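You operate a simulated robot arm through the tools that you are given. There is no shell and no other tool. Be economical: measure what you need, move in short steps, check, and stop when the job is done.

Carry out the task below with a simulated two-armed robot. There is one attempt and no reset: what you move stays moved.

## Task
Push the stand drawer shut. Then open the lint drawer, fetch the brown lint wad from there and set it on the crest card and shut the drawer again. Keep to this order.
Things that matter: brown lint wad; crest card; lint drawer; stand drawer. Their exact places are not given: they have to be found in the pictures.

The check looks at the end state, three seconds after you hand in, the way a careful person would. Anything else that was tipped, shoved, dropped, spilled or broken makes it a failure.

## Robot
Two 7-joint arms with two-finger parallel grippers on one trunk, on a base that drives. Base frame: it is fixed to the floor where the robot stands at the start and does not move with it; the origin is under the middle of the robot, x ahead of it, y to its left, z up; the surface under the hand at the start is at about z = 780. Lengths are in mm, angles in rad, forces in N, time in s.
The left shoulder is at the start at [110, 169, 1400], the right one opposite. With the tool pointing down near the work surface each hand reaches from about 420 to 740 mm from the robot's upright axis, wherever it stands, measured 20 degrees to its own side. Places, roughly: brown lint wad (5x5x4 cm) [2300, 3500, 700]; crest card [250, 6000, 750]; lint drawer [2300, 3600, 700]; stand drawer [800, -200, 700]. Payload 1.57 kg a hand.
The TCP of each hand is the grasp point between the finger pads, 30 mm short of the fingertips. In the tool frame z runs along the fingers and y along their closing line. Largest opening 80 mm; finger width 17, thickness 12; the body of the gripper, 40 by 82 mm, starts 80 mm behind the TCP.
Orientation is that of the tool frame in the base frame, as a unit quaternion [w, x, y, z]. With the fingers straight down and closing along the base's y, the tool's x points along the base's -x, its y along +y and its z along -z.

## Interface
- The arms move only by the tool servo_tool. It takes "left_moves", "right_moves" or both (then of equal length, played together; a hand with none holds still); each is a list of rows, each an object of numbers (a shift or turn left out is 0, a gripper value left out holds the last): "tx", "ty", "tz": the shift along the base's x, y, z in mm; "wx", "wy", "wz": the turn, a rotation vector about the base's x, y, z in rad; "claw": the gripper command, from -1 (shut) to 1 (fully open), values between in proportion. In form: [{"tx": .., "ty": .., "tz": .., "wx": .., "wy": .., "wz": .., "claw": ..}, ...]. A call has 1 to 8 rows; each row is the pose to reach, as a shift and turn from the pose commanded when the call began. A row lasts 0.2 s, in which the tool goes at most 50 mm and 0.15 rad; a call with a longer step from one row to the next is refused whole, and so is a gripper value outside its range. A pose out of reach is approached as far as the arm can. The call stops where the force on the tool passes 40 N (or 10 N more than at its start, if that is more) or the arm is blocked; 0.2 s more then pass. Each finger travels about 72 mm/s and halts on what it meets, pressing with about 30 N; the grip force reading is that of the motor and also rises with nothing between the fingers. The clock runs only during rows and for 0.2 s after the last one: add rows that repeat a pose to give the fingers time. The reply holds the time, the measured pose of the TCP, the force on the tool along the base axes, the opening and the grip force, in the units named above and with some noise, with the torque about the TCP (base axes, N m) and any sound that the robot's microphone picked up.
- Cameras (640 x 400 px; columns grow to the right, rows downward): "scene" is now at [147.8, -7, 1569.5]; the picture's right is [-0.11, -0.99, 0.00], its down [-0.85, 0.09, -0.52] and it looks along [0.51, -0.06, -0.86] (base axes); focal length 288 px, centre (320, 200). "left" rides on the left gripper at [72, 7, -122] in its tool frame; the picture's right is [-0.09, 1.00, 0.00], its down [-0.84, -0.08, -0.54] and it looks along [-0.54, -0.05, 0.84] (tool axes); focal length 238 px, centre (320, 200). "right" rides on the right gripper at [72, -7, -122] in its tool frame; the picture's right is [0.09, 1.00, 0.00], its down [-0.84, 0.08, -0.54] and it looks along [-0.54, 0.05, 0.84] (tool axes); focal length 238 px, centre (320, 200).
- camera(camera): a new picture of that camera. It takes no simulated time.
- raise_lower(by): slides the trunk up (or, below 0, down) by that many mm; the arms and the scene camera ride with it, the base frame stays. It gives what a move gives, with no picture.
- steer(legs): drives the robot by 1 to 6 legs, each [ahead, left, turn to the left] in mm, mm and rad, along the robot's own axes; the way and the turn of a leg run together, so that a leg with both is an arc; at most 1500 mm and 3.142 rad a leg. The arms and the cameras ride along, it lands a little off, and it stops where it bumps. It gives what a move gives.
- pan_tilt(pan, tilt): turns the head with the scene camera to pan (to the left, within 1.501 rad either way) and tilt (down, from -0.506 to 1.204), counted from straight ahead of the robot. It gives what a move gives.
- measure_at(camera, pixels): for up to 12 pixels [column, row] of the newest picture of that camera ("zoom" is the newest enlarged one), the place [x, y, z] in the base frame of the surface seen there, good to about 2 mm. It takes no simulated time.
- enlarge(camera, box): a new picture of the part [left, top, right, bottom] of that camera's present view, enlarged. It takes no simulated time.
- sign_off(): hands the job in; it is judged then, once.

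Work in short steps. Measure before you move; look again where a grasp or a placing could have gone wrong, and mend it. You have 110 turns and 92 pictures in all, those below and enlarged ones among them. Open the grippers and draw the arms clear of the work before you hand the job in, unless the task says otherwise; then end with one line.

The tools are called after "Call:" by a JSON object that holds its "name" and its "arguments". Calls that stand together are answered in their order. servo_tool: Moves the arms, as the interface text tells. Its arguments: {"type":"object","properties":{"left_moves":{"type":"array","items":{"type":"object","properties":{"tx":{"type":"number"},"ty":{"type":"number"},"tz":{"type":"number"},"wx":{"type":"number"},"wy":{"type":"number"},"wz":{"type":"number"},"claw":{"type":"number"}}}},"right_moves":{"type":"array","items":{"type":"object","properties":{"tx":{"type":"number"},"ty":{"type":"number"},"tz":{"type":"number"},"wx":{"type":"number"},"wy":{"type":"number"},"wz":{"type":"number"},"claw":{"type":"number"}}}}},"required":[]} The other tools are called the same way: raise_lower (by) slides the trunk up or down; steer (legs) drives the base; pan_tilt (pan, tilt) turns the head that bears the scene camera; camera (camera) takes a picture; measure_at (camera, pixels) gives the place of the surface under pixels of a picture; enlarge (camera, box) takes an enlarged picture of a part of a camera's view; sign_off () hands the job in.

At the start:

```text
time_s: 0.0
left_tcp_pos: [668.4, 136.6, 892.4]
left_orientation: [0.0, 0.0, 1.0, -0.001]
left_contact_force: [0.1, -0.1, -0.6]
left_ft_torque: [-0.02, 0.02, 0.0]
left_opening: 80.1
left_gripper_force: 0.0
right_tcp_pos: [608.9, -367.5, 928.0]
right_orientation: [0.0, 0.0, 1.0, 0.0]
right_contact_force: [-0.2, 0.1, -0.4]
right_ft_torque: [-0.01, 0.02, -0.02]
right_opening: 80.1
right_gripper_force: 0.1
trunk travel left (down, up): [-714.0, 176.0]
robot x, y, heading: [3.5, -2.6, -0.0]
head pan, tilt: [-0.11, 1.03]
```

scene: 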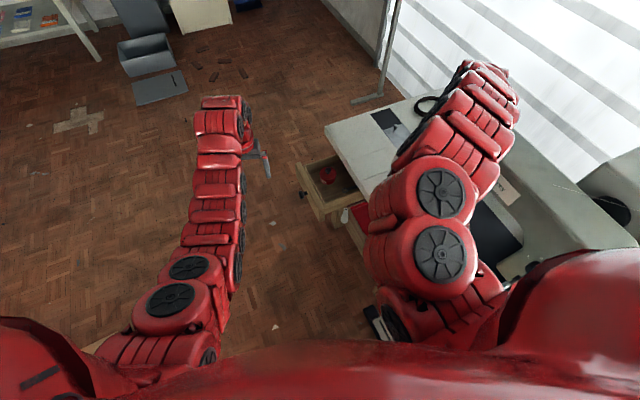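
right: 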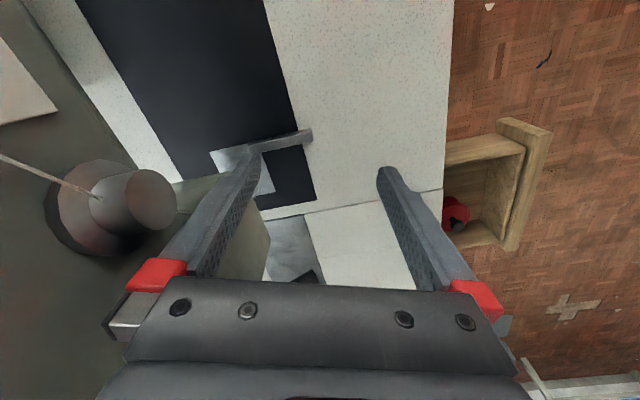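
left: 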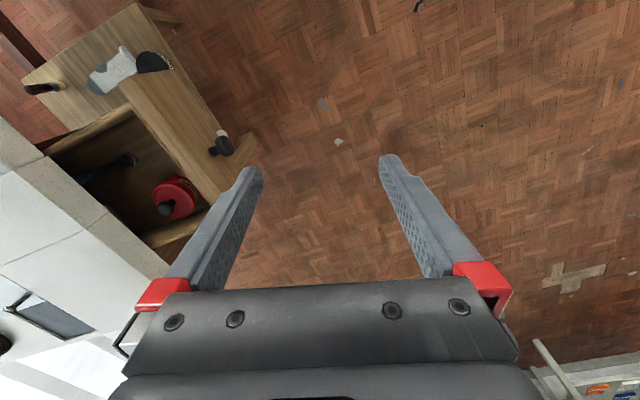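

The open stand drawer shows at about (330,185) in the scene and (180,180) in the left picture. I measure its front and surroundings.

Call:
{"name": "measure_at", "arguments": {"camera": "scene", "pixels": [[301, 168], [320, 210], [303, 194], [328, 175], [342, 200], [325, 130], [360, 195], [350, 215], [338, 160]]}}

Call:
{"name": "measure_at", "arguments": {"camera": "left", "pixels": [[220, 145], [130, 95], [240, 190], [175, 195], [45, 88], [110, 70], [105, 215], [45, 160], [190, 130], [150, 70], [155, 20]]}}

Call:
{"name": "enlarge", "arguments": {"camera": "scene", "box": [260, 100, 420, 250]}}

```text
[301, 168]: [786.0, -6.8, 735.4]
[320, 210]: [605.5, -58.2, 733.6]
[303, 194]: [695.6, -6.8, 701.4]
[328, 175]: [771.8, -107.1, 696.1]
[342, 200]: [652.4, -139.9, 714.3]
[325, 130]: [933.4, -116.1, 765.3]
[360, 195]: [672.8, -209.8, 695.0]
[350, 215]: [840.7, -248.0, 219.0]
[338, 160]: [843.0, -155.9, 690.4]
```

```text
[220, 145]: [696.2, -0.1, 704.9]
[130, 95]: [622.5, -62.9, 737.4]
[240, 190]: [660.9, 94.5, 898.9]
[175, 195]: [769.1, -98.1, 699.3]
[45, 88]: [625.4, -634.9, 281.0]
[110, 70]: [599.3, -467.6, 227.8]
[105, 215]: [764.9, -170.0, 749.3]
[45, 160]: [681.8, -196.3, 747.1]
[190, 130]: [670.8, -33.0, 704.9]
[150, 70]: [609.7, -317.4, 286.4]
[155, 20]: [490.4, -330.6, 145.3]
```

```text
2.67 times, centred on (340, 175) of scene
```

zoom: 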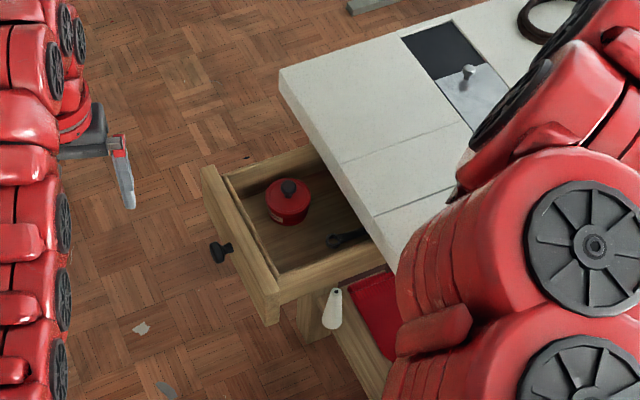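

Check the pot's height in the drawer and the dark object, against the table underside, and look closer.

Call:
{"name": "measure_at", "arguments": {"camera": "zoom", "pixels": [[288, 187], [278, 195], [348, 238], [333, 308], [282, 85], [378, 230], [220, 252], [205, 170], [275, 310], [300, 230], [370, 310], [240, 215]]}}

Call:
{"name": "enlarge", "arguments": {"camera": "left", "box": [0, 0, 280, 260]}}

```text
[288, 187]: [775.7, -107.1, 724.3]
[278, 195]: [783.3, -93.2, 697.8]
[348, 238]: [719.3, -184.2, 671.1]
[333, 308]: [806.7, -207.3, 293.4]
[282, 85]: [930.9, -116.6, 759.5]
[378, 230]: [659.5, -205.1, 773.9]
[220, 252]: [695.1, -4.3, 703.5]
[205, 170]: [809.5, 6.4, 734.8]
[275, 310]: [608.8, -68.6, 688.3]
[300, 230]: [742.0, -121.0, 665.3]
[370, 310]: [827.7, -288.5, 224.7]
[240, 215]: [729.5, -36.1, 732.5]
```

```text
1.54 times, centred on (140, 130) of left
```

zoom: 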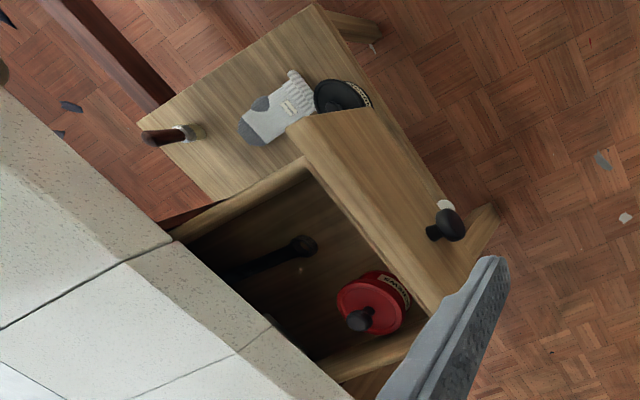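

The drawer slides along about (0.31, -0.95). I'll look around with the head before driving.

Call:
{"name": "pan_tilt", "arguments": {"pan": 0.7, "tilt": 0.6}}

Call:
{"name": "camera", "arguments": {"camera": "scene"}}

Call:
{"name": "pan_tilt", "arguments": {"pan": -0.6, "tilt": 0.7}}

Call:
{"name": "camera", "arguments": {"camera": "scene"}}

```text
time_s: 1.1
left_tcp_pos: [668.9, 136.7, 891.6]
left_orientation: [0.0, -0.001, 1.0, 0.0]
left_contact_force: [0.0, -0.2, 0.1]
left_ft_torque: [0.02, -0.01, 0.0]
left_opening: 79.9
left_gripper_force: 0.1
right_tcp_pos: [607.9, -367.6, 928.3]
right_orientation: [0.0, 0.0, 1.0, 0.0]
right_contact_force: [-0.5, 1.0, -0.3]
right_ft_torque: [0.0, -0.02, 0.0]
right_opening: 80.0
right_gripper_force: 0.2
trunk travel left (down, up): [-714.0, 176.0]
robot x, y, heading: [-1.4, 1.8, 0.004]
head pan, tilt: [0.7, 0.6]
```

```text
86 pictures are left
```

scene: 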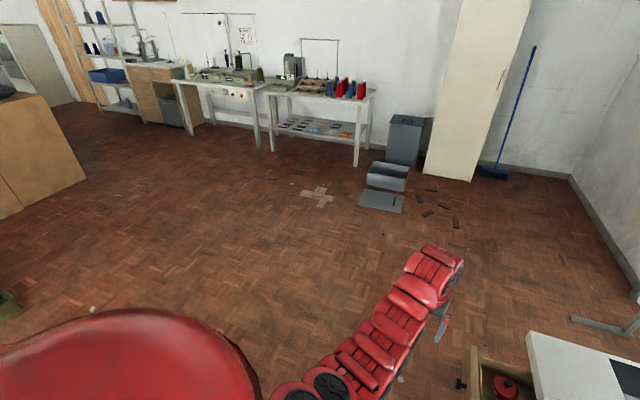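

```text
time_s: 2.6
left_tcp_pos: [668.9, 135.6, 891.4]
left_orientation: [0.0, 0.0, 1.0, 0.0]
left_contact_force: [0.5, 0.8, 0.4]
left_ft_torque: [-0.01, 0.03, -0.02]
left_opening: 80.0
left_gripper_force: 0.1
right_tcp_pos: [609.9, -368.1, 927.7]
right_orientation: [0.001, 0.0, 1.0, 0.0]
right_contact_force: [0.6, -0.1, 0.0]
right_ft_torque: [-0.01, -0.01, 0.01]
right_opening: 79.8
right_gripper_force: 0.1
trunk travel left (down, up): [-714.0, 176.0]
robot x, y, heading: [-0.3, 2.0, -0.004]
head pan, tilt: [-0.6, 0.7]
```

```text
85 pictures are left
```

scene: 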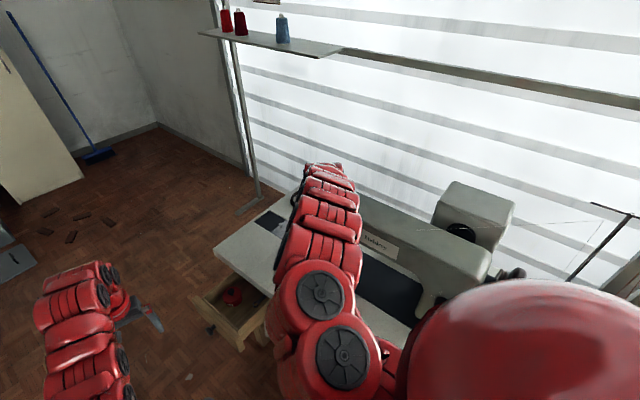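

The sewing machine stands on the table. I measure its near parts and floor free space to plan driving so the right arm can push.

Call:
{"name": "measure_at", "arguments": {"camera": "scene", "pixels": [[375, 245], [365, 200], [440, 200], [460, 260], [270, 220], [390, 285], [425, 300], [217, 250], [250, 205], [370, 310], [410, 310]]}}

```text
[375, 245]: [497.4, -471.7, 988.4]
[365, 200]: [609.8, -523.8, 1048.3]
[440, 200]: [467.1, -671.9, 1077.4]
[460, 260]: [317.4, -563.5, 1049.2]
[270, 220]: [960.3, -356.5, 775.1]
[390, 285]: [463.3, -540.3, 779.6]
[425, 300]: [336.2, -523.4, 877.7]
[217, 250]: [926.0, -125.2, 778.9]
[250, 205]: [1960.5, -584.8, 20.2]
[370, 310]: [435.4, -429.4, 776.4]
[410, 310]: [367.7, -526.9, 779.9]
```

Driving left then ahead with a slight right turn, so the knob falls in the right arm's area.

Call:
{"name": "steer", "arguments": {"legs": [[0, 270, 0], [230, 0, -0.25]]}}

Call:
{"name": "pan_tilt", "arguments": {"pan": -0.45, "tilt": 0.95}}

Call:
{"name": "camera", "arguments": {"camera": "scene"}}

Call:
{"name": "camera", "arguments": {"camera": "right"}}

```text
time_s: 5.8
left_tcp_pos: [907.8, 208.2, 891.1]
left_orientation: [0.0, 0.124, 0.992, -0.001]
left_contact_force: [0.3, -0.8, -0.8]
left_ft_torque: [-0.01, 0.01, 0.01]
left_opening: 80.1
left_gripper_force: 0.1
right_tcp_pos: [725.2, -263.8, 928.3]
right_orientation: [0.0, 0.124, 0.992, -0.001]
right_contact_force: [-0.2, 0.2, 0.1]
right_ft_torque: [-0.02, -0.01, -0.01]
right_opening: 79.9
right_gripper_force: 0.0
trunk travel left (down, up): [-714.0, 176.0]
robot x, y, heading: [226.5, 243.5, -0.248]
head pan, tilt: [-0.6, 0.7]
```

```text
time_s: 6.6
left_tcp_pos: [907.6, 206.9, 891.3]
left_orientation: [0.001, 0.126, 0.992, 0.0]
left_contact_force: [0.5, -0.8, 0.6]
left_ft_torque: [-0.01, 0.03, 0.0]
left_opening: 79.9
left_gripper_force: 0.1
right_tcp_pos: [724.0, -264.9, 927.2]
right_orientation: [0.0, 0.125, 0.992, 0.0]
right_contact_force: [-0.8, -0.7, -0.3]
right_ft_torque: [0.0, 0.01, 0.01]
right_opening: 79.8
right_gripper_force: 0.1
trunk travel left (down, up): [-714.0, 176.0]
robot x, y, heading: [227.1, 243.0, -0.248]
head pan, tilt: [-0.45, 0.949]
```

```text
84 pictures are left
```

scene: 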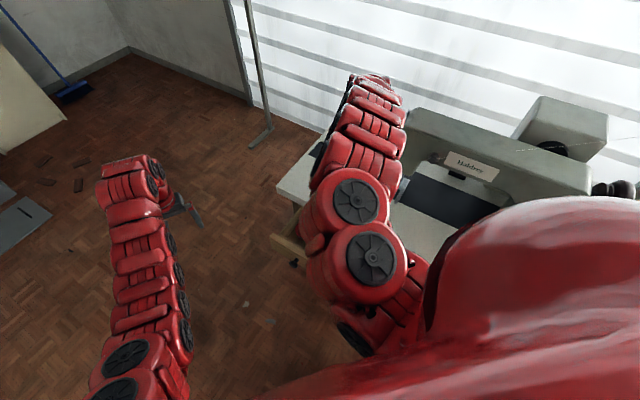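

```text
83 pictures are left
```

right: 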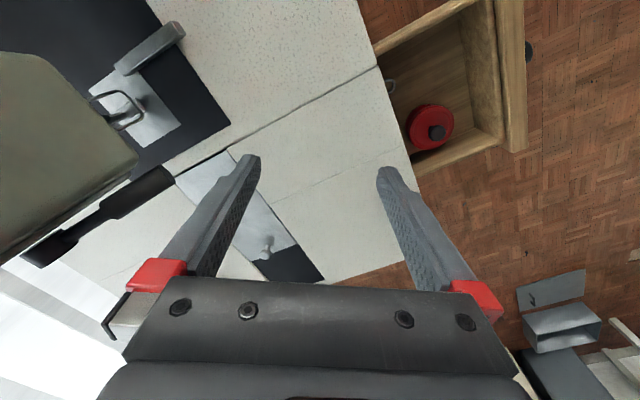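

Moving the right hand out past the drawer front at this height, yawing it to line up with the drawer and closing it.

Call:
{"name": "servo_tool", "arguments": {"right_moves": [{"tx": -6, "ty": 47, "wz": -0.144, "claw": -1}, {"tx": -13, "ty": 94, "wz": -0.288}, {"tx": -19, "ty": 141, "wz": -0.432}, {"tx": -25, "ty": 188, "wz": -0.575}, {"tx": -32, "ty": 235, "wz": -0.719}, {"tx": -38, "ty": 282, "wz": -0.863}, {"tx": -44, "ty": 329, "wz": -1.006}, {"tx": -44, "ty": 335, "wz": -1.006}]}}

Call:
{"name": "camera", "arguments": {"camera": "right"}}

```text
time_s: 8.4
left_tcp_pos: [908.6, 208.4, 891.8]
left_orientation: [0.0, 0.126, 0.992, 0.001]
left_contact_force: [-0.1, -0.4, -0.1]
left_ft_torque: [0.0, 0.02, 0.02]
left_opening: 80.0
left_gripper_force: 0.1
right_tcp_pos: [793.3, 68.1, 873.5]
right_orientation: [-0.002, 0.588, 0.809, -0.001]
right_contact_force: [-0.7, -0.2, -0.4]
right_ft_torque: [0.03, 0.01, 0.02]
right_opening: 0.1
right_gripper_force: 21.1
right hand out of reach, approached as far as the arm can: row 1, 2, 3, 4, 5, 6, 7, 8
trunk travel left (down, up): [-714.0, 176.0]
robot x, y, heading: [226.4, 240.6, -0.247]
head pan, tilt: [-0.45, 0.949]
```

```text
82 pictures are left
```

right: 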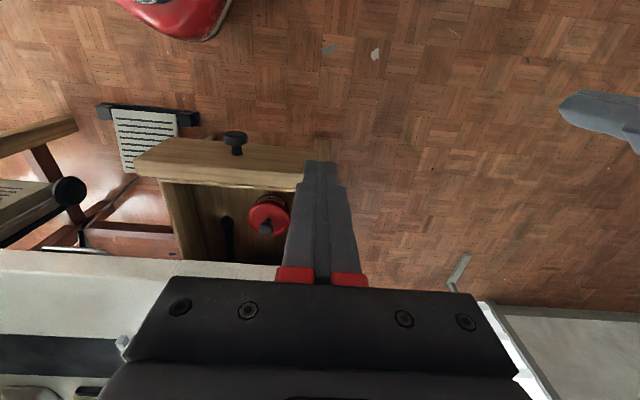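

The hand stopped at (793,68,873), probably a wrist limit in that yaw. Tips are at 843, above everything; I turn back the other way so the closing line lies along the push.

Call:
{"name": "servo_tool", "arguments": {"right_moves": [{"wz": 0.145}, {"wz": 0.29}, {"wz": 0.435}, {"wz": 0.58}, {"wz": 0.725}, {"wz": 0.87}, {"wz": 1.006}, {"wz": 1.006}]}}

```text
time_s: 10.2
left_tcp_pos: [908.7, 208.6, 891.9]
left_orientation: [0.0, 0.125, 0.992, 0.0]
left_contact_force: [-0.7, -0.2, 0.9]
left_ft_torque: [0.0, 0.03, 0.02]
left_opening: 80.1
left_gripper_force: 0.1
right_tcp_pos: [791.4, 69.2, 872.9]
right_orientation: [0.0, 0.123, 0.992, 0.0]
right_contact_force: [-0.2, -0.1, 0.7]
right_ft_torque: [-0.02, 0.03, 0.0]
right_opening: 0.2
right_gripper_force: 21.5
trunk travel left (down, up): [-714.0, 176.0]
robot x, y, heading: [224.3, 241.4, -0.246]
head pan, tilt: [-0.45, 0.949]
```

Now shift toward the knob line and yaw a further +0.565.

Call:
{"name": "servo_tool", "arguments": {"right_moves": [{"tx": -27, "wz": 0.14}, {"tx": -54, "wz": 0.28}, {"tx": -80, "ty": 0, "wz": 0.42}, {"tx": -108, "ty": 0, "wz": 0.565}, {"tx": -108, "ty": 0, "wz": 0.565}]}}

```text
time_s: 11.4
left_tcp_pos: [907.8, 208.3, 891.5]
left_orientation: [0.0, 0.124, 0.992, 0.001]
left_contact_force: [-0.5, -0.1, 0.2]
left_ft_torque: [-0.02, -0.03, 0.02]
left_opening: 79.8
left_gripper_force: 0.0
right_tcp_pos: [748.1, 67.7, 818.2]
right_orientation: [-0.001, -0.158, 0.987, 0.001]
right_contact_force: [0.7, 0.9, 0.8]
right_ft_torque: [-0.02, -0.02, -0.01]
right_opening: 0.0
right_gripper_force: 21.4
right hand out of reach, approached as far as the arm can: row 1, 2, 3, 4, 5
trunk travel left (down, up): [-714.0, 176.0]
robot x, y, heading: [226.8, 241.0, -0.251]
head pan, tilt: [-0.45, 0.949]
```

It is an inner reach limit; lower should free it. I go down beside the knob and in toward its line.

Call:
{"name": "servo_tool", "arguments": {"right_moves": [{"tz": -35}, {"tz": -70}, {"tz": -103}, {"tx": -20, "ty": 0, "tz": -103}, {"tx": -40, "ty": 0, "tz": -103}, {"tx": -62, "ty": 0, "tz": -103}, {"tx": -62, "ty": 0, "tz": -103}]}}

Call:
{"name": "camera", "arguments": {"camera": "right"}}

Call:
{"name": "camera", "arguments": {"camera": "scene"}}

```text
time_s: 13.0
left_tcp_pos: [908.9, 208.3, 892.4]
left_orientation: [0.0, 0.125, 0.992, 0.0]
left_contact_force: [0.4, 0.4, -0.9]
left_ft_torque: [0.0, -0.02, 0.01]
left_opening: 80.0
left_gripper_force: 0.1
right_tcp_pos: [688.2, 68.6, 715.6]
right_orientation: [0.001, -0.157, 0.988, 0.0]
right_contact_force: [-0.4, -0.7, -0.2]
right_ft_torque: [0.03, 0.0, 0.0]
right_opening: 0.0
right_gripper_force: 21.1
trunk travel left (down, up): [-714.0, 176.0]
robot x, y, heading: [226.8, 240.9, -0.252]
head pan, tilt: [-0.45, 0.949]
```

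```text
81 pictures are left
```

right: 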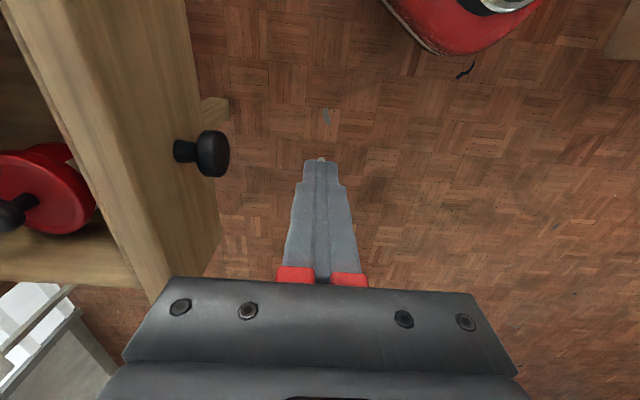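

```text
80 pictures are left
```

scene: 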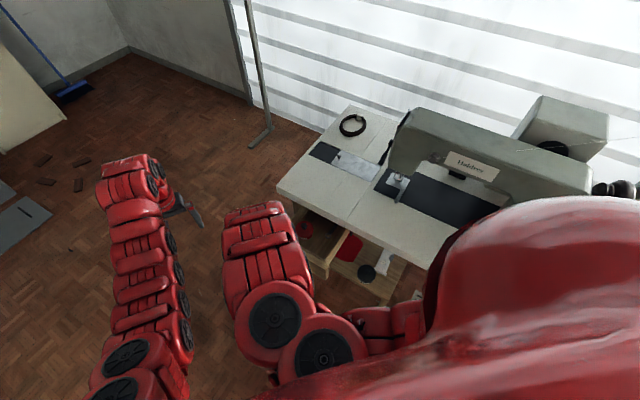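

Measure knob and front from this view.

Call:
{"name": "measure_at", "arguments": {"camera": "right", "pixels": [[212, 153], [225, 155], [180, 152], [210, 200], [190, 100], [165, 150], [120, 230], [60, 60]]}}

```text
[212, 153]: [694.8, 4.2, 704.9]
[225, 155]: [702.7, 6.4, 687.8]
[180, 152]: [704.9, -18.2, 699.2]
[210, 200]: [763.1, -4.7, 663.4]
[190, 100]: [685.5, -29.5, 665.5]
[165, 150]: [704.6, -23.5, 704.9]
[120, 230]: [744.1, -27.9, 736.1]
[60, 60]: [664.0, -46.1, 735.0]
```

Align to the knob line, tilt fingertips toward the drawer by 0.45 rad, and lower slightly.

Call:
{"name": "servo_tool", "arguments": {"right_moves": [{"tx": -4, "wx": -0.137, "wy": -0.045}, {"tx": -8, "wx": -0.274, "wy": -0.09}, {"tx": -12, "ty": 0, "tz": -6, "wx": -0.41, "wy": -0.133}, {"tx": -12, "tz": -12, "wx": -0.43, "wy": -0.14}, {"tx": -12, "tz": -12, "wx": -0.43, "wy": -0.14}]}}

Call:
{"name": "camera", "arguments": {"camera": "right"}}

```text
time_s: 14.2
left_tcp_pos: [908.1, 207.6, 890.8]
left_orientation: [0.001, 0.124, 0.992, 0.0]
left_contact_force: [-0.1, -1.2, 1.0]
left_ft_torque: [-0.03, 0.0, 0.01]
left_opening: 79.9
left_gripper_force: 0.0
right_tcp_pos: [675.9, 68.0, 703.2]
right_orientation: [0.035, -0.152, 0.963, -0.22]
right_contact_force: [0.3, 0.4, -0.4]
right_ft_torque: [0.02, -0.01, -0.02]
right_opening: 0.0
right_gripper_force: 21.4
right hand out of reach, approached as far as the arm can: row 1, 2
trunk travel left (down, up): [-714.0, 176.0]
robot x, y, heading: [222.9, 241.7, -0.253]
head pan, tilt: [-0.45, 0.949]
```

```text
79 pictures are left
```

right: 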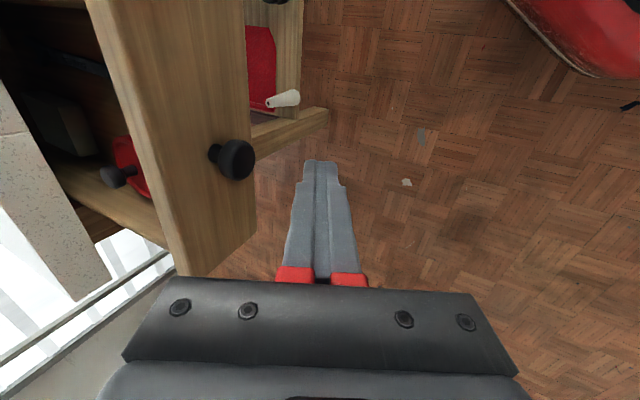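

Aligned: fingertips at row ~165, knob at row 160. Push along (0.309,-0.951).

Call:
{"name": "servo_tool", "arguments": {"right_moves": [{"tx": 6.2, "ty": -19}, {"tx": 12.4, "ty": -38}, {"tx": 18.5, "ty": -57}, {"tx": 24.7, "ty": -76}, {"tx": 30.9, "ty": -95}, {"tx": 37.1, "ty": -114}, {"tx": 43.3, "ty": -133}, {"tx": 49.4, "ty": -152}]}}

Call:
{"name": "camera", "arguments": {"camera": "right"}}

```text
time_s: 16.0
left_tcp_pos: [908.0, 208.3, 893.4]
left_orientation: [0.0, 0.125, 0.992, 0.0]
left_contact_force: [0.2, 0.0, -0.1]
left_ft_torque: [0.02, 0.0, -0.01]
left_opening: 80.2
left_gripper_force: 0.0
right_tcp_pos: [725.7, -84.3, 703.8]
right_orientation: [0.035, -0.153, 0.962, -0.222]
right_contact_force: [0.6, -0.6, -0.2]
right_ft_torque: [-0.02, 0.02, -0.03]
right_opening: 0.1
right_gripper_force: 22.0
trunk travel left (down, up): [-714.0, 176.0]
robot x, y, heading: [226.7, 241.6, -0.248]
head pan, tilt: [-0.45, 0.949]
```

```text
78 pictures are left
```

right: 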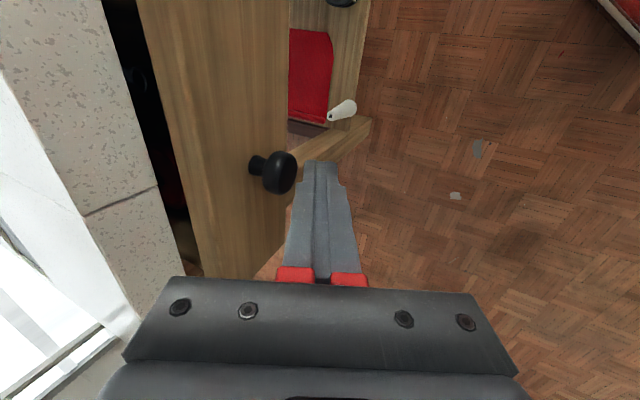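

The drawer follows. Measure the remaining gap.

Call:
{"name": "measure_at", "arguments": {"camera": "right", "pixels": [[190, 150], [235, 110], [130, 150], [150, 190], [280, 165], [120, 60]]}}

Call:
{"name": "servo_tool", "arguments": {"right_moves": [{"tx": 4.6, "ty": -14.3}, {"tx": 9.3, "ty": -28.5}, {"tx": 13.9, "ty": -43}, {"tx": 18.5, "ty": -57}]}}

Call:
{"name": "camera", "arguments": {"camera": "right"}}

```text
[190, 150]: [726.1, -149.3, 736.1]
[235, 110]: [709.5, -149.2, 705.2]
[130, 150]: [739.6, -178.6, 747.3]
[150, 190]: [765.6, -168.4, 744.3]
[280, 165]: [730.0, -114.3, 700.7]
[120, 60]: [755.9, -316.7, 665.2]
```

```text
time_s: 17.0
left_tcp_pos: [907.6, 208.8, 892.4]
left_orientation: [0.0, 0.124, 0.992, -0.001]
left_contact_force: [0.3, 0.2, 0.4]
left_ft_torque: [0.01, 0.05, 0.0]
left_opening: 80.0
left_gripper_force: 0.1
right_tcp_pos: [742.7, -141.3, 704.0]
right_orientation: [0.034, -0.153, 0.963, -0.221]
right_contact_force: [-1.9, 1.7, -3.5]
right_ft_torque: [0.07, 0.05, 0.0]
right_opening: 0.0
right_gripper_force: 21.1
trunk travel left (down, up): [-714.0, 176.0]
robot x, y, heading: [228.3, 238.0, -0.252]
head pan, tilt: [-0.45, 0.949]
```

```text
77 pictures are left
```

right: 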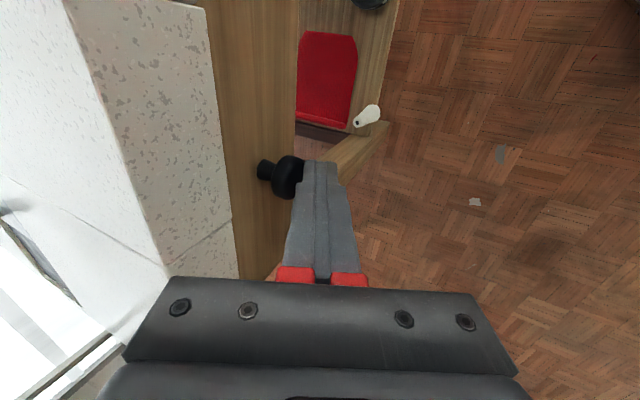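

Continue pushing gently until it stops.

Call:
{"name": "servo_tool", "arguments": {"right_moves": [{"tx": 3, "ty": -9.5}, {"tx": 6.2, "ty": -19}, {"tx": 9.3, "ty": -28.5}, {"tx": 12.4, "ty": -38}, {"tx": 15.5, "ty": -47.5}]}}

Call:
{"name": "camera", "arguments": {"camera": "right"}}

```text
time_s: 17.4
left_tcp_pos: [906.7, 210.8, 893.2]
left_orientation: [-0.001, 0.124, 0.992, 0.0]
left_contact_force: [-0.4, 0.5, 0.9]
left_ft_torque: [0.04, 0.0, 0.02]
left_opening: 80.1
left_gripper_force: 0.1
right_tcp_pos: [744.5, -143.2, 701.7]
right_orientation: [0.031, -0.156, 0.963, -0.217]
right_contact_force: [-7.8, 14.6, 12.7]
right_ft_torque: [0.13, 0.1, -0.01]
right_opening: 0.1
right_gripper_force: 21.7
trunk travel left (down, up): [-714.0, 176.0]
robot x, y, heading: [224.9, 241.5, -0.252]
head pan, tilt: [-0.45, 0.949]
stopped in row 2 (right hand): the force on the tool passed its limit at 51 N (the readings are from after the stop); the commanded pose is now the measured one
```

```text
76 pictures are left
```

right: 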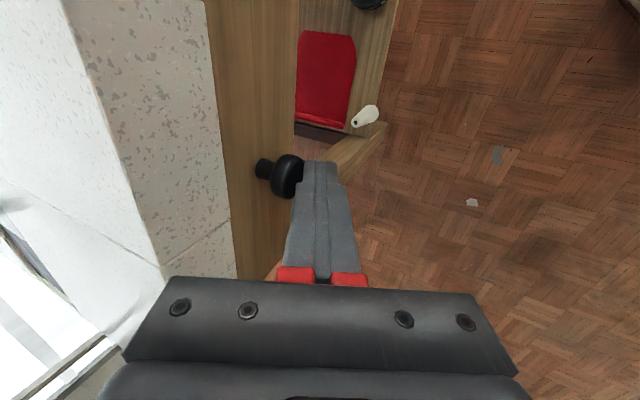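

It stopped at 51 N. I measure the front against the table edge, then back off to see whether it is fully shut.

Call:
{"name": "measure_at", "arguments": {"camera": "right", "pixels": [[255, 100], [250, 200], [215, 100], [228, 200], [285, 190], [310, 60]]}}

Call:
{"name": "servo_tool", "arguments": {"right_moves": [{"tx": -12, "ty": 38}, {"tx": -25, "ty": 76}, {"tx": -37, "ty": 114}, {"tx": -49, "ty": 152}]}}

Call:
{"name": "camera", "arguments": {"camera": "right"}}

```text
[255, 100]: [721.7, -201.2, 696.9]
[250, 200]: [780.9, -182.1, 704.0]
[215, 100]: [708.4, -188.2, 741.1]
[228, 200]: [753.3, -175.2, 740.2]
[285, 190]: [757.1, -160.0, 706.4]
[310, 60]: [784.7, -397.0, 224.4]
```

```text
time_s: 18.4
left_tcp_pos: [907.9, 211.3, 892.5]
left_orientation: [0.0, 0.124, 0.992, 0.0]
left_contact_force: [0.4, 1.2, 0.1]
left_ft_torque: [0.01, -0.02, -0.04]
left_opening: 80.0
left_gripper_force: 0.1
right_tcp_pos: [694.6, 10.0, 702.3]
right_orientation: [0.031, -0.155, 0.963, -0.219]
right_contact_force: [-0.3, 0.0, 0.7]
right_ft_torque: [0.0, 0.04, 0.02]
right_opening: 0.2
right_gripper_force: 21.4
trunk travel left (down, up): [-714.0, 176.0]
robot x, y, heading: [227.8, 241.5, -0.251]
head pan, tilt: [-0.45, 0.949]
```

```text
75 pictures are left
```

right: 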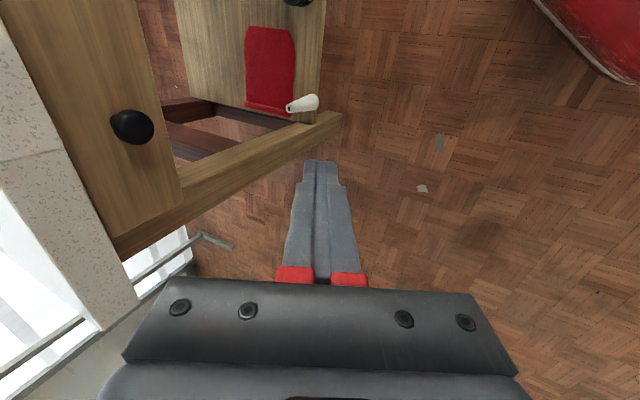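

Face sits now 15 mm inside the table edge. A zoom to see whether any gap is left.

Call:
{"name": "enlarge", "arguments": {"camera": "right", "box": [0, 60, 260, 280]}}

Call:
{"name": "enlarge", "arguments": {"camera": "scene", "box": [240, 100, 460, 310]}}

```text
1.82 times, centred on (130, 170) of right
```

zoom: 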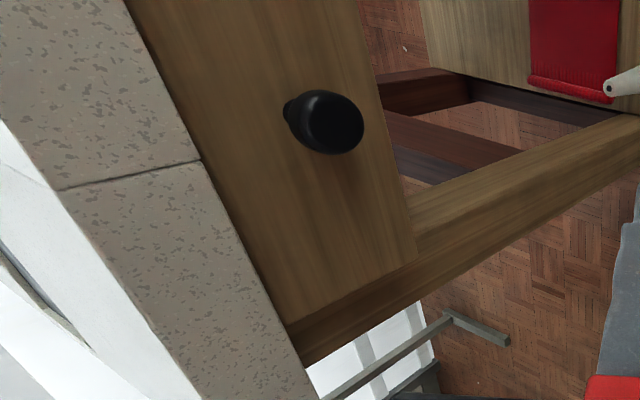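

```text
1.90 times, centred on (350, 205) of scene
```

zoom: 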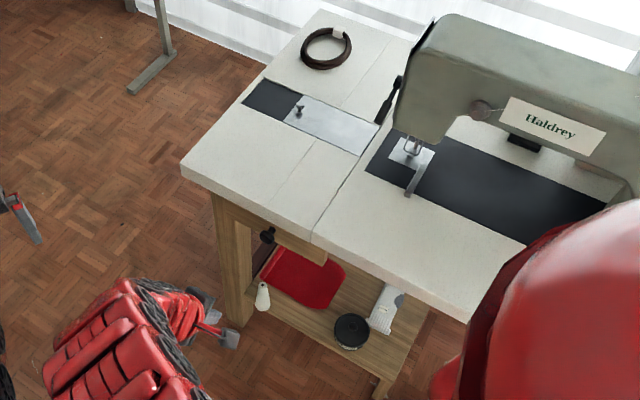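

Compare drawer face plane to the leg front plane.

Call:
{"name": "measure_at", "arguments": {"camera": "right", "pixels": [[200, 172], [200, 185], [170, 205], [178, 200], [160, 230], [140, 225], [130, 243], [240, 150], [100, 180], [100, 215], [240, 160]]}}

```text
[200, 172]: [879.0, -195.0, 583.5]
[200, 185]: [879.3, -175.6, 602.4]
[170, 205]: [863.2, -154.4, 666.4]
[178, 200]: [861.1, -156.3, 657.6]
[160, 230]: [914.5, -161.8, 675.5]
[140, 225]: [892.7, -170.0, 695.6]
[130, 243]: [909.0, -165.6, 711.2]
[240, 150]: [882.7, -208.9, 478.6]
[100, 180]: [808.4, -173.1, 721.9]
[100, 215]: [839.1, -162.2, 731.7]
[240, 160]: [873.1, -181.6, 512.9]
```

The face stands 24 mm proud of the leg, i.e. one panel thickness, with no gap: it's shut. Untilt and raise the right hand, opening its fingers.

Call:
{"name": "servo_tool", "arguments": {"right_moves": [{"ty": 30, "wx": 0.137, "wy": 0.045}, {"ty": 60, "wx": 0.274, "wy": 0.09}, {"ty": 60, "tz": 40, "wx": 0.41, "wy": 0.133, "claw": 1}, {"ty": 60, "tz": 80, "wx": 0.43, "wy": 0.14}, {"tx": 20, "ty": 60, "tz": 120, "wx": 0.43, "wy": 0.14}, {"tx": 60, "ty": 60, "tz": 160, "wx": 0.43, "wy": 0.14}, {"tx": 100, "ty": 60, "tz": 190, "wx": 0.43, "wy": 0.14}]}}

Call:
{"name": "pan_tilt", "arguments": {"pan": 1.25, "tilt": 0.3}}

Call:
{"name": "camera", "arguments": {"camera": "scene"}}

```text
refused: row 6 steps farther than a row can; nothing moved
```

```text
time_s: 20.2
left_tcp_pos: [908.9, 208.3, 891.4]
left_orientation: [0.0, 0.124, 0.992, 0.0]
left_contact_force: [0.4, 0.5, 1.4]
left_ft_torque: [-0.03, 0.01, -0.07]
left_opening: 80.0
left_gripper_force: 0.0
right_tcp_pos: [696.8, 7.9, 701.3]
right_orientation: [0.032, -0.156, 0.963, -0.219]
right_contact_force: [-0.1, 1.5, 0.7]
right_ft_torque: [0.01, 0.0, -0.02]
right_opening: 0.0
right_gripper_force: 21.1
trunk travel left (down, up): [-714.0, 176.0]
robot x, y, heading: [227.4, 241.9, -0.246]
head pan, tilt: [1.25, 0.3]
```

```text
72 pictures are left
```

scene: 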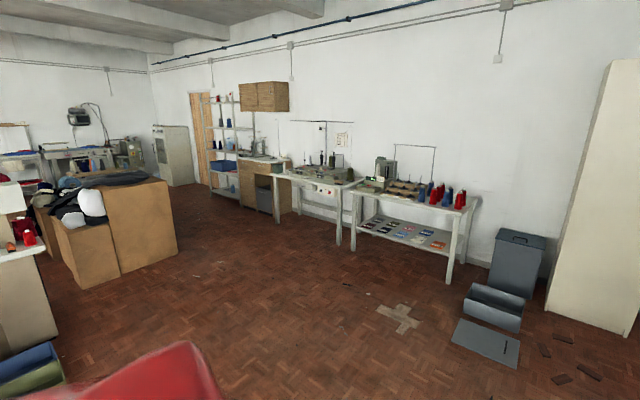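

Retry the retract with smaller steps, and zoom on the lint-drawer area near (304,177) and the card area near (127,163).

Call:
{"name": "servo_tool", "arguments": {"right_moves": [{"ty": 30, "wx": 0.137, "wy": 0.045}, {"ty": 60, "wx": 0.274, "wy": 0.09}, {"ty": 60, "tz": 40, "wx": 0.41, "wy": 0.133, "claw": 1}, {"ty": 60, "tz": 80, "wx": 0.43, "wy": 0.14}, {"tx": 20, "ty": 60, "tz": 120, "wx": 0.43, "wy": 0.14}, {"tx": 50, "ty": 60, "tz": 150, "wx": 0.43, "wy": 0.14}, {"tx": 80, "ty": 60, "tz": 180, "wx": 0.43, "wy": 0.14}]}}

Call:
{"name": "enlarge", "arguments": {"camera": "scene", "box": [200, 110, 400, 250]}}

Call:
{"name": "measure_at", "arguments": {"camera": "scene", "pixels": [[298, 185], [325, 190], [335, 240], [280, 215], [355, 248], [262, 190], [85, 155], [110, 155], [175, 155], [150, 250], [260, 165], [240, 195]]}}

```text
time_s: 21.8
left_tcp_pos: [908.2, 209.8, 891.9]
left_orientation: [0.0, 0.125, 0.992, -0.001]
left_contact_force: [-0.7, -0.1, 0.0]
left_ft_torque: [0.0, 0.04, 0.02]
left_opening: 79.6
left_gripper_force: 0.2
right_tcp_pos: [789.2, 66.9, 874.8]
right_orientation: [-0.005, -0.16, 0.987, 0.004]
right_contact_force: [-0.2, -0.3, 1.1]
right_ft_torque: [0.02, -0.03, 0.0]
right_opening: 79.7
right_gripper_force: 0.2
right hand out of reach, approached as far as the arm can: row 3, 4, 5, 6, 7
trunk travel left (down, up): [-714.0, 176.0]
robot x, y, heading: [225.7, 243.3, -0.253]
head pan, tilt: [1.25, 0.3]
```

```text
2.86 times, centred on (300, 180) of scene
```

zoom: 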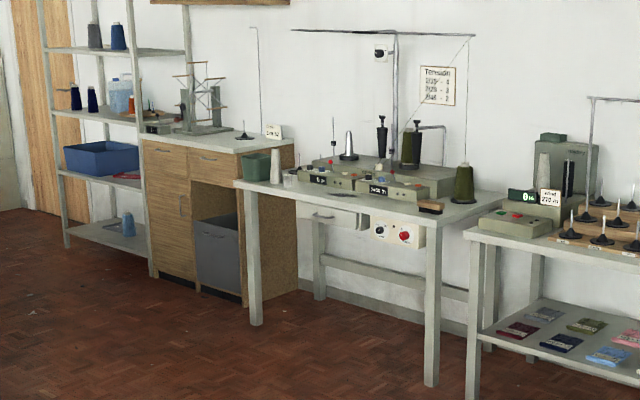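

```text
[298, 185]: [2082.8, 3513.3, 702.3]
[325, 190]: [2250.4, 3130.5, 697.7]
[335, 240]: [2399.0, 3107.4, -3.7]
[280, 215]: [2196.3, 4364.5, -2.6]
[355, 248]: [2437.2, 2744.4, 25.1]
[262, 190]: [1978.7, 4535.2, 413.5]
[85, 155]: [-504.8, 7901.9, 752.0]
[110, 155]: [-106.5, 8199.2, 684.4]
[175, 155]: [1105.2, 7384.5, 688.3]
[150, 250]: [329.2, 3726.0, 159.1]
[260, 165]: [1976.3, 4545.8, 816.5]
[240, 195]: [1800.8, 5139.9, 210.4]
```

The lint drawer is the small pale drawer under the table at zoom (333,217). Before driving, I measure the obstacles along the way.

Call:
{"name": "measure_at", "arguments": {"camera": "scene", "pixels": [[178, 255], [120, 275], [455, 335], [400, 315], [365, 180], [275, 175], [350, 187], [75, 290], [60, 375]]}}

Call:
{"name": "steer", "arguments": {"legs": [[0, 300, 0.44]]}}

```text
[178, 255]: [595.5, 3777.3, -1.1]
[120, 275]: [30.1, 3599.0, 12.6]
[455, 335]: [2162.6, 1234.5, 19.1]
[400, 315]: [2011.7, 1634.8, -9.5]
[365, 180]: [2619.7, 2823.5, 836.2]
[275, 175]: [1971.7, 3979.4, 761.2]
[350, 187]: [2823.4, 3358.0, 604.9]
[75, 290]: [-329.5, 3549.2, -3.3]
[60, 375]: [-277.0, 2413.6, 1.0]
```

```text
time_s: 23.5
left_tcp_pos: [896.3, 677.9, 890.8]
left_orientation: [-0.001, -0.047, 0.999, -0.003]
left_contact_force: [-0.7, 1.2, 0.3]
left_ft_torque: [-0.04, -0.03, 0.01]
left_opening: 80.1
left_gripper_force: 0.0
right_tcp_pos: [833.5, 504.7, 873.4]
right_orientation: [-0.006, -0.327, 0.945, 0.001]
right_contact_force: [-0.4, 1.9, -0.6]
right_ft_torque: [-0.1, 0.0, 0.02]
right_opening: 79.8
right_gripper_force: 0.0
trunk travel left (down, up): [-714.0, 176.0]
robot x, y, heading: [244.6, 477.0, 0.099]
head pan, tilt: [1.25, 0.3]
stopped in leg 1: the robot was blocked; the commanded pose is now the measured one
```

Blocked unexpectedly; look around the base, and at the rear right.

Call:
{"name": "pan_tilt", "arguments": {"pan": 0.3, "tilt": 1.1}}

Call:
{"name": "camera", "arguments": {"camera": "scene"}}

Call:
{"name": "pan_tilt", "arguments": {"pan": 1.5, "tilt": 1.0}}

Call:
{"name": "camera", "arguments": {"camera": "scene"}}

Call:
{"name": "pan_tilt", "arguments": {"pan": -1.5, "tilt": 0.9}}

Call:
{"name": "camera", "arguments": {"camera": "scene"}}

```text
time_s: 24.8
left_tcp_pos: [897.1, 673.3, 890.2]
left_orientation: [-0.001, -0.046, 0.999, -0.001]
left_contact_force: [-0.1, -0.7, 0.1]
left_ft_torque: [0.01, 0.0, 0.0]
left_opening: 79.9
left_gripper_force: 0.0
right_tcp_pos: [834.5, 499.6, 875.2]
right_orientation: [-0.005, -0.326, 0.945, 0.004]
right_contact_force: [0.2, -0.5, 0.8]
right_ft_torque: [0.0, -0.01, -0.01]
right_opening: 79.9
right_gripper_force: 0.0
trunk travel left (down, up): [-714.0, 176.0]
robot x, y, heading: [245.5, 478.7, 0.092]
head pan, tilt: [0.3, 1.1]
```

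```text
70 pictures are left
```

scene: 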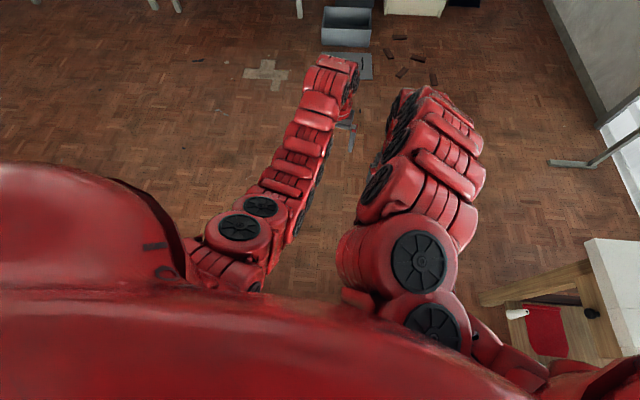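

```text
time_s: 26.1
left_tcp_pos: [897.3, 673.9, 891.9]
left_orientation: [0.0, -0.045, 0.999, -0.001]
left_contact_force: [-0.2, 0.2, -0.7]
left_ft_torque: [-0.02, 0.01, 0.0]
left_opening: 80.0
left_gripper_force: 0.0
right_tcp_pos: [834.9, 499.6, 874.8]
right_orientation: [-0.006, -0.326, 0.945, 0.004]
right_contact_force: [0.0, -0.1, 0.1]
right_ft_torque: [0.02, 0.03, 0.0]
right_opening: 80.1
right_gripper_force: 0.0
trunk travel left (down, up): [-714.0, 176.0]
robot x, y, heading: [241.9, 478.7, 0.098]
head pan, tilt: [1.499, 1.0]
```

```text
69 pictures are left
```

scene: 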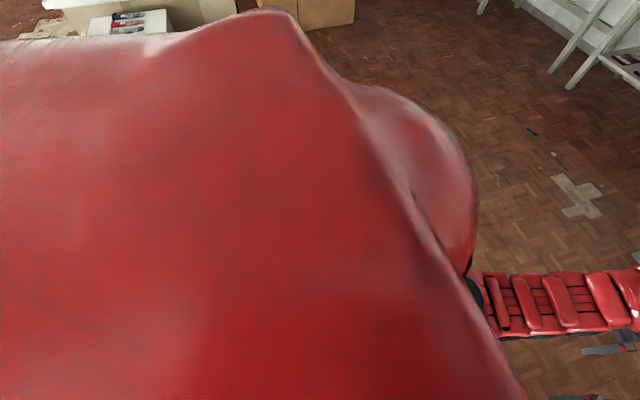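

```text
time_s: 28.8
left_tcp_pos: [897.5, 673.3, 890.4]
left_orientation: [-0.001, -0.046, 0.999, -0.001]
left_contact_force: [-0.4, -0.6, 0.2]
left_ft_torque: [0.02, 0.03, 0.01]
left_opening: 80.0
left_gripper_force: 0.1
right_tcp_pos: [834.1, 500.1, 872.4]
right_orientation: [-0.006, -0.327, 0.945, 0.003]
right_contact_force: [0.2, -0.1, 0.0]
right_ft_torque: [0.01, 0.0, -0.02]
right_opening: 79.9
right_gripper_force: 0.0
trunk travel left (down, up): [-714.0, 176.0]
robot x, y, heading: [243.0, 472.7, 0.097]
head pan, tilt: [-1.499, 0.901]
```

```text
68 pictures are left
```

scene: 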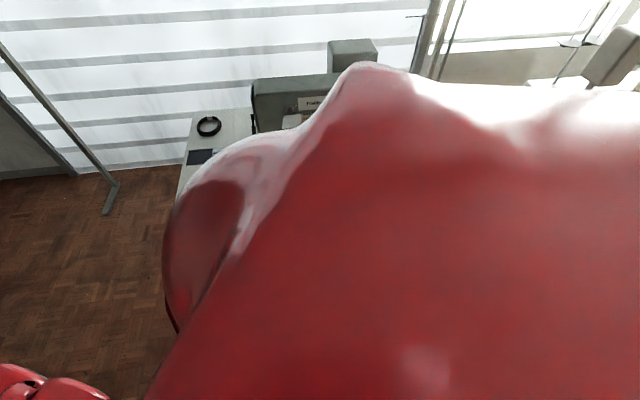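

Nothing visible in front or left; likely the base's rear touched something behind. I drive straight ahead, which is free floor.

Call:
{"name": "steer", "arguments": {"legs": [[250, 0, 0]]}}

```text
time_s: 30.6
left_tcp_pos: [1147.1, 696.9, 891.4]
left_orientation: [0.0, -0.045, 0.999, -0.001]
left_contact_force: [0.0, 0.0, -0.1]
left_ft_torque: [0.03, 0.0, 0.02]
left_opening: 80.2
left_gripper_force: 0.1
right_tcp_pos: [1084.6, 523.4, 875.0]
right_orientation: [-0.005, -0.326, 0.945, 0.003]
right_contact_force: [0.2, 0.0, -0.8]
right_ft_torque: [0.01, 0.0, 0.04]
right_opening: 80.0
right_gripper_force: 0.0
trunk travel left (down, up): [-714.0, 176.0]
robot x, y, heading: [495.0, 499.7, 0.087]
head pan, tilt: [-1.499, 0.901]
```

Now turn left toward the travel direction and look back.

Call:
{"name": "steer", "arguments": {"legs": [[100, 0, 0], [0, 0, 1.1]]}}

Call:
{"name": "pan_tilt", "arguments": {"pan": 1.5, "tilt": 0.6}}

Call:
{"name": "camera", "arguments": {"camera": "scene"}}

```text
time_s: 34.5
left_tcp_pos: [712.0, 1179.4, 891.7]
left_orientation: [0.001, -0.564, 0.826, 0.0]
left_contact_force: [0.5, -0.5, -0.5]
left_ft_torque: [-0.04, -0.03, 0.0]
left_opening: 80.4
left_gripper_force: 0.1
right_tcp_pos: [838.8, 1046.9, 874.9]
right_orientation: [0.006, 0.773, -0.634, 0.0]
right_contact_force: [0.0, -0.1, 0.3]
right_ft_torque: [-0.01, -0.01, 0.01]
right_opening: 80.1
right_gripper_force: 0.0
trunk travel left (down, up): [-714.0, 176.0]
robot x, y, heading: [593.1, 509.9, 1.197]
head pan, tilt: [-1.499, 0.901]
```

```text
time_s: 37.1
left_tcp_pos: [711.1, 1181.2, 891.7]
left_orientation: [0.001, -0.563, 0.826, -0.001]
left_contact_force: [-0.6, 0.7, 0.2]
left_ft_torque: [-0.03, 0.01, 0.0]
left_opening: 80.0
left_gripper_force: 0.2
right_tcp_pos: [837.4, 1047.4, 875.6]
right_orientation: [0.006, 0.774, -0.634, 0.001]
right_contact_force: [-0.5, -0.4, -0.6]
right_ft_torque: [0.01, 0.02, 0.02]
right_opening: 79.9
right_gripper_force: 0.0
trunk travel left (down, up): [-714.0, 176.0]
robot x, y, heading: [594.7, 509.4, 1.202]
head pan, tilt: [1.499, 0.6]
```

```text
67 pictures are left
```

scene: 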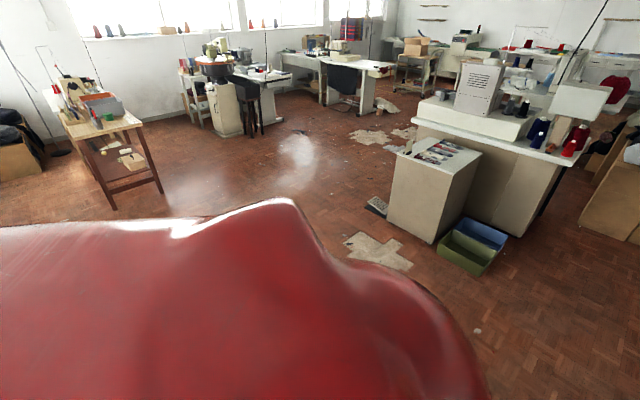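

Nothing tipped on that side. Check the sewing stand side too.

Call:
{"name": "pan_tilt", "arguments": {"pan": -1.5, "tilt": 0.6}}

Call:
{"name": "camera", "arguments": {"camera": "scene"}}

```text
time_s: 39.7
left_tcp_pos: [711.1, 1180.5, 891.8]
left_orientation: [-0.001, -0.564, 0.826, -0.001]
left_contact_force: [0.3, 0.6, 0.1]
left_ft_torque: [0.03, -0.01, 0.01]
left_opening: 80.0
left_gripper_force: 0.0
right_tcp_pos: [838.1, 1047.3, 874.0]
right_orientation: [0.006, 0.773, -0.634, 0.001]
right_contact_force: [0.1, 0.4, -0.5]
right_ft_torque: [0.05, -0.02, -0.02]
right_opening: 80.1
right_gripper_force: 0.0
trunk travel left (down, up): [-714.0, 176.0]
robot x, y, heading: [597.6, 510.6, 1.206]
head pan, tilt: [-1.499, 0.6]
```

```text
66 pictures are left
```

scene: 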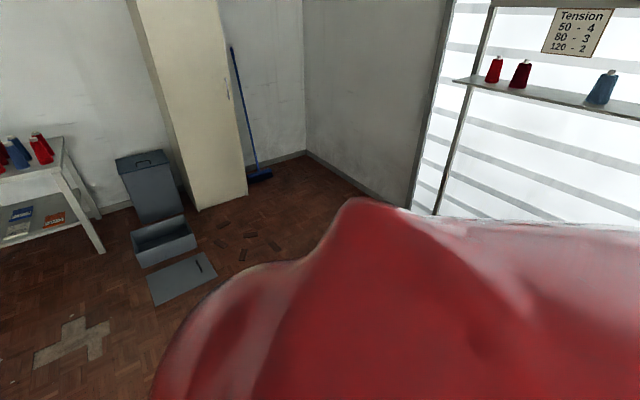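

I drive toward the lint table in two legs and then turn to face it.

Call:
{"name": "steer", "arguments": {"legs": [[1300, 180, 0], [1250, 180, 0], [0, 0, -0.9]]}}

Call:
{"name": "pan_tilt", "arguments": {"pan": 0.2, "tilt": 0.75}}

Call:
{"name": "camera", "arguments": {"camera": "scene"}}

```text
time_s: 54.6
left_tcp_pos: [1756.6, 3364.6, 891.3]
left_orientation: [-0.001, -0.159, 0.987, -0.002]
left_contact_force: [-0.4, -0.4, -0.3]
left_ft_torque: [0.05, -0.03, 0.0]
left_opening: 79.9
left_gripper_force: 0.0
right_tcp_pos: [1735.6, 3182.1, 873.6]
right_orientation: [-0.004, -0.431, 0.902, 0.003]
right_contact_force: [0.0, 0.3, 0.9]
right_ft_torque: [-0.01, 0.01, 0.0]
right_opening: 80.1
right_gripper_force: 0.2
trunk travel left (down, up): [-714.0, 176.0]
robot x, y, heading: [1172.9, 3024.5, 0.321]
head pan, tilt: [-1.499, 0.6]
```

```text
time_s: 56.3
left_tcp_pos: [1757.8, 3365.8, 891.9]
left_orientation: [-0.001, -0.158, 0.987, -0.001]
left_contact_force: [0.4, 0.6, 1.0]
left_ft_torque: [-0.01, -0.02, -0.04]
left_opening: 79.9
left_gripper_force: 0.1
right_tcp_pos: [1734.4, 3183.1, 875.4]
right_orientation: [-0.005, -0.431, 0.902, 0.003]
right_contact_force: [-0.5, 0.1, -0.4]
right_ft_torque: [-0.01, -0.01, 0.01]
right_opening: 79.9
right_gripper_force: 0.2
trunk travel left (down, up): [-714.0, 176.0]
robot x, y, heading: [1162.8, 3027.3, 0.324]
head pan, tilt: [0.201, 0.75]
```

```text
65 pictures are left
```

scene: 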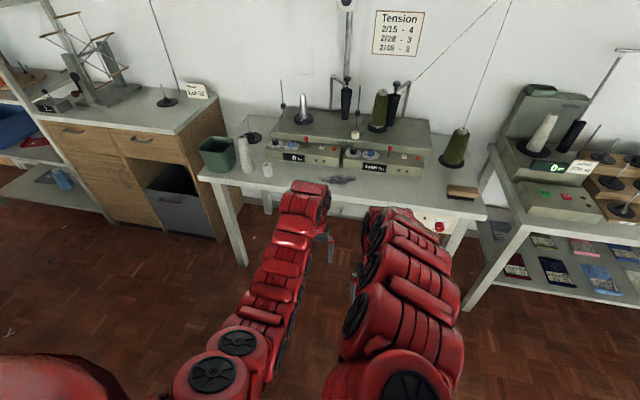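

The left arm hides the drawer; look with the hand cameras and measure the table's front edge.

Call:
{"name": "camera", "arguments": {"camera": "left"}}

Call:
{"name": "camera", "arguments": {"camera": "right"}}

Call:
{"name": "measure_at", "arguments": {"camera": "scene", "pixels": [[200, 182], [250, 188], [482, 217], [435, 210], [430, 230], [340, 180], [285, 150], [240, 165], [460, 190]]}}

```text
64 pictures are left
```

left: 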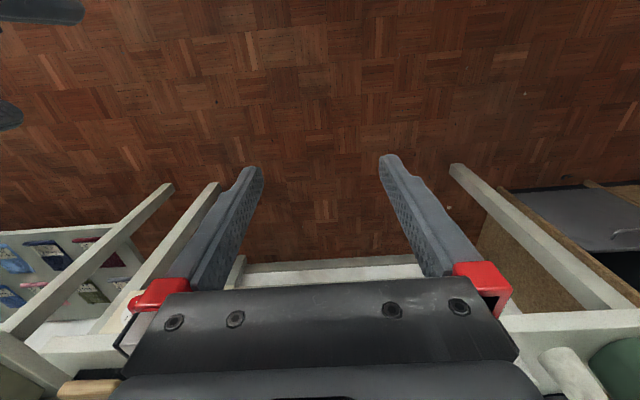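

```text
63 pictures are left
```

right: 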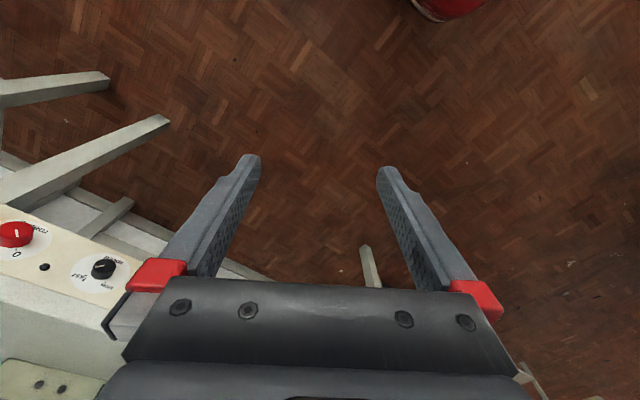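

```text
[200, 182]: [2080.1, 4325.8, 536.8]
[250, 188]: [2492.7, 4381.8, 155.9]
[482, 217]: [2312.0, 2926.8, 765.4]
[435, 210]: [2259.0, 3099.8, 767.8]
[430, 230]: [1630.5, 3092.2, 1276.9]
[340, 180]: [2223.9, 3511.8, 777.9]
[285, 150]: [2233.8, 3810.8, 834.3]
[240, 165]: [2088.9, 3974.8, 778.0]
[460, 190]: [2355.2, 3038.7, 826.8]
```

Table edge is along (-0.31,0.95), robot faces it. I shift the left hand left and right hand right to open the view onto the drawer.

Call:
{"name": "servo_tool", "arguments": {"left_moves": [{"tx": -15, "ty": 46}, {"tx": -30, "ty": 92}, {"tx": -45, "ty": 138}, {"tx": -60, "ty": 184}, {"tx": -75, "ty": 230}], "right_moves": [{"tx": 15, "ty": -46, "wz": -0.14}, {"tx": 30, "ty": -92, "wz": -0.28}, {"tx": 45, "ty": -138, "wz": -0.42}, {"tx": 60, "ty": -184, "wz": -0.56}, {"tx": 75, "ty": -230, "wz": -0.56}]}}

Call:
{"name": "camera", "arguments": {"camera": "scene"}}

```text
time_s: 57.5
left_tcp_pos: [1681.5, 3597.0, 891.4]
left_orientation: [-0.001, -0.157, 0.988, -0.001]
left_contact_force: [-0.8, 0.0, 0.1]
left_ft_torque: [0.0, -0.01, 0.01]
left_opening: 80.2
left_gripper_force: 0.0
right_tcp_pos: [1819.0, 2951.7, 869.8]
right_orientation: [-0.006, -0.164, 0.987, 0.004]
right_contact_force: [0.4, -0.3, -0.6]
right_ft_torque: [-0.02, -0.01, 0.01]
right_opening: 80.2
right_gripper_force: 0.0
right hand out of reach, approached as far as the arm can: row 1, 2, 3, 4, 5
trunk travel left (down, up): [-714.0, 176.0]
robot x, y, heading: [1163.8, 3026.9, 0.32]
head pan, tilt: [0.201, 0.75]
```

```text
62 pictures are left
```

scene: 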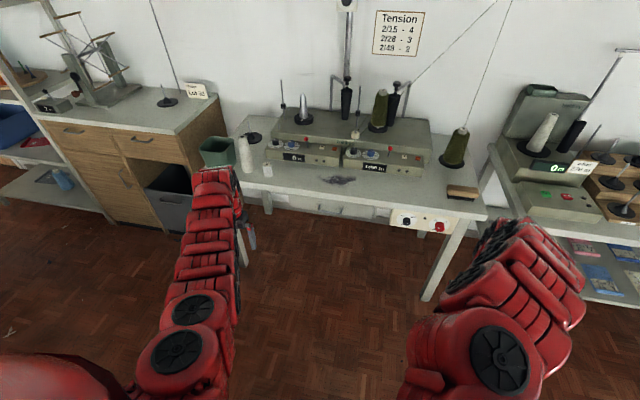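

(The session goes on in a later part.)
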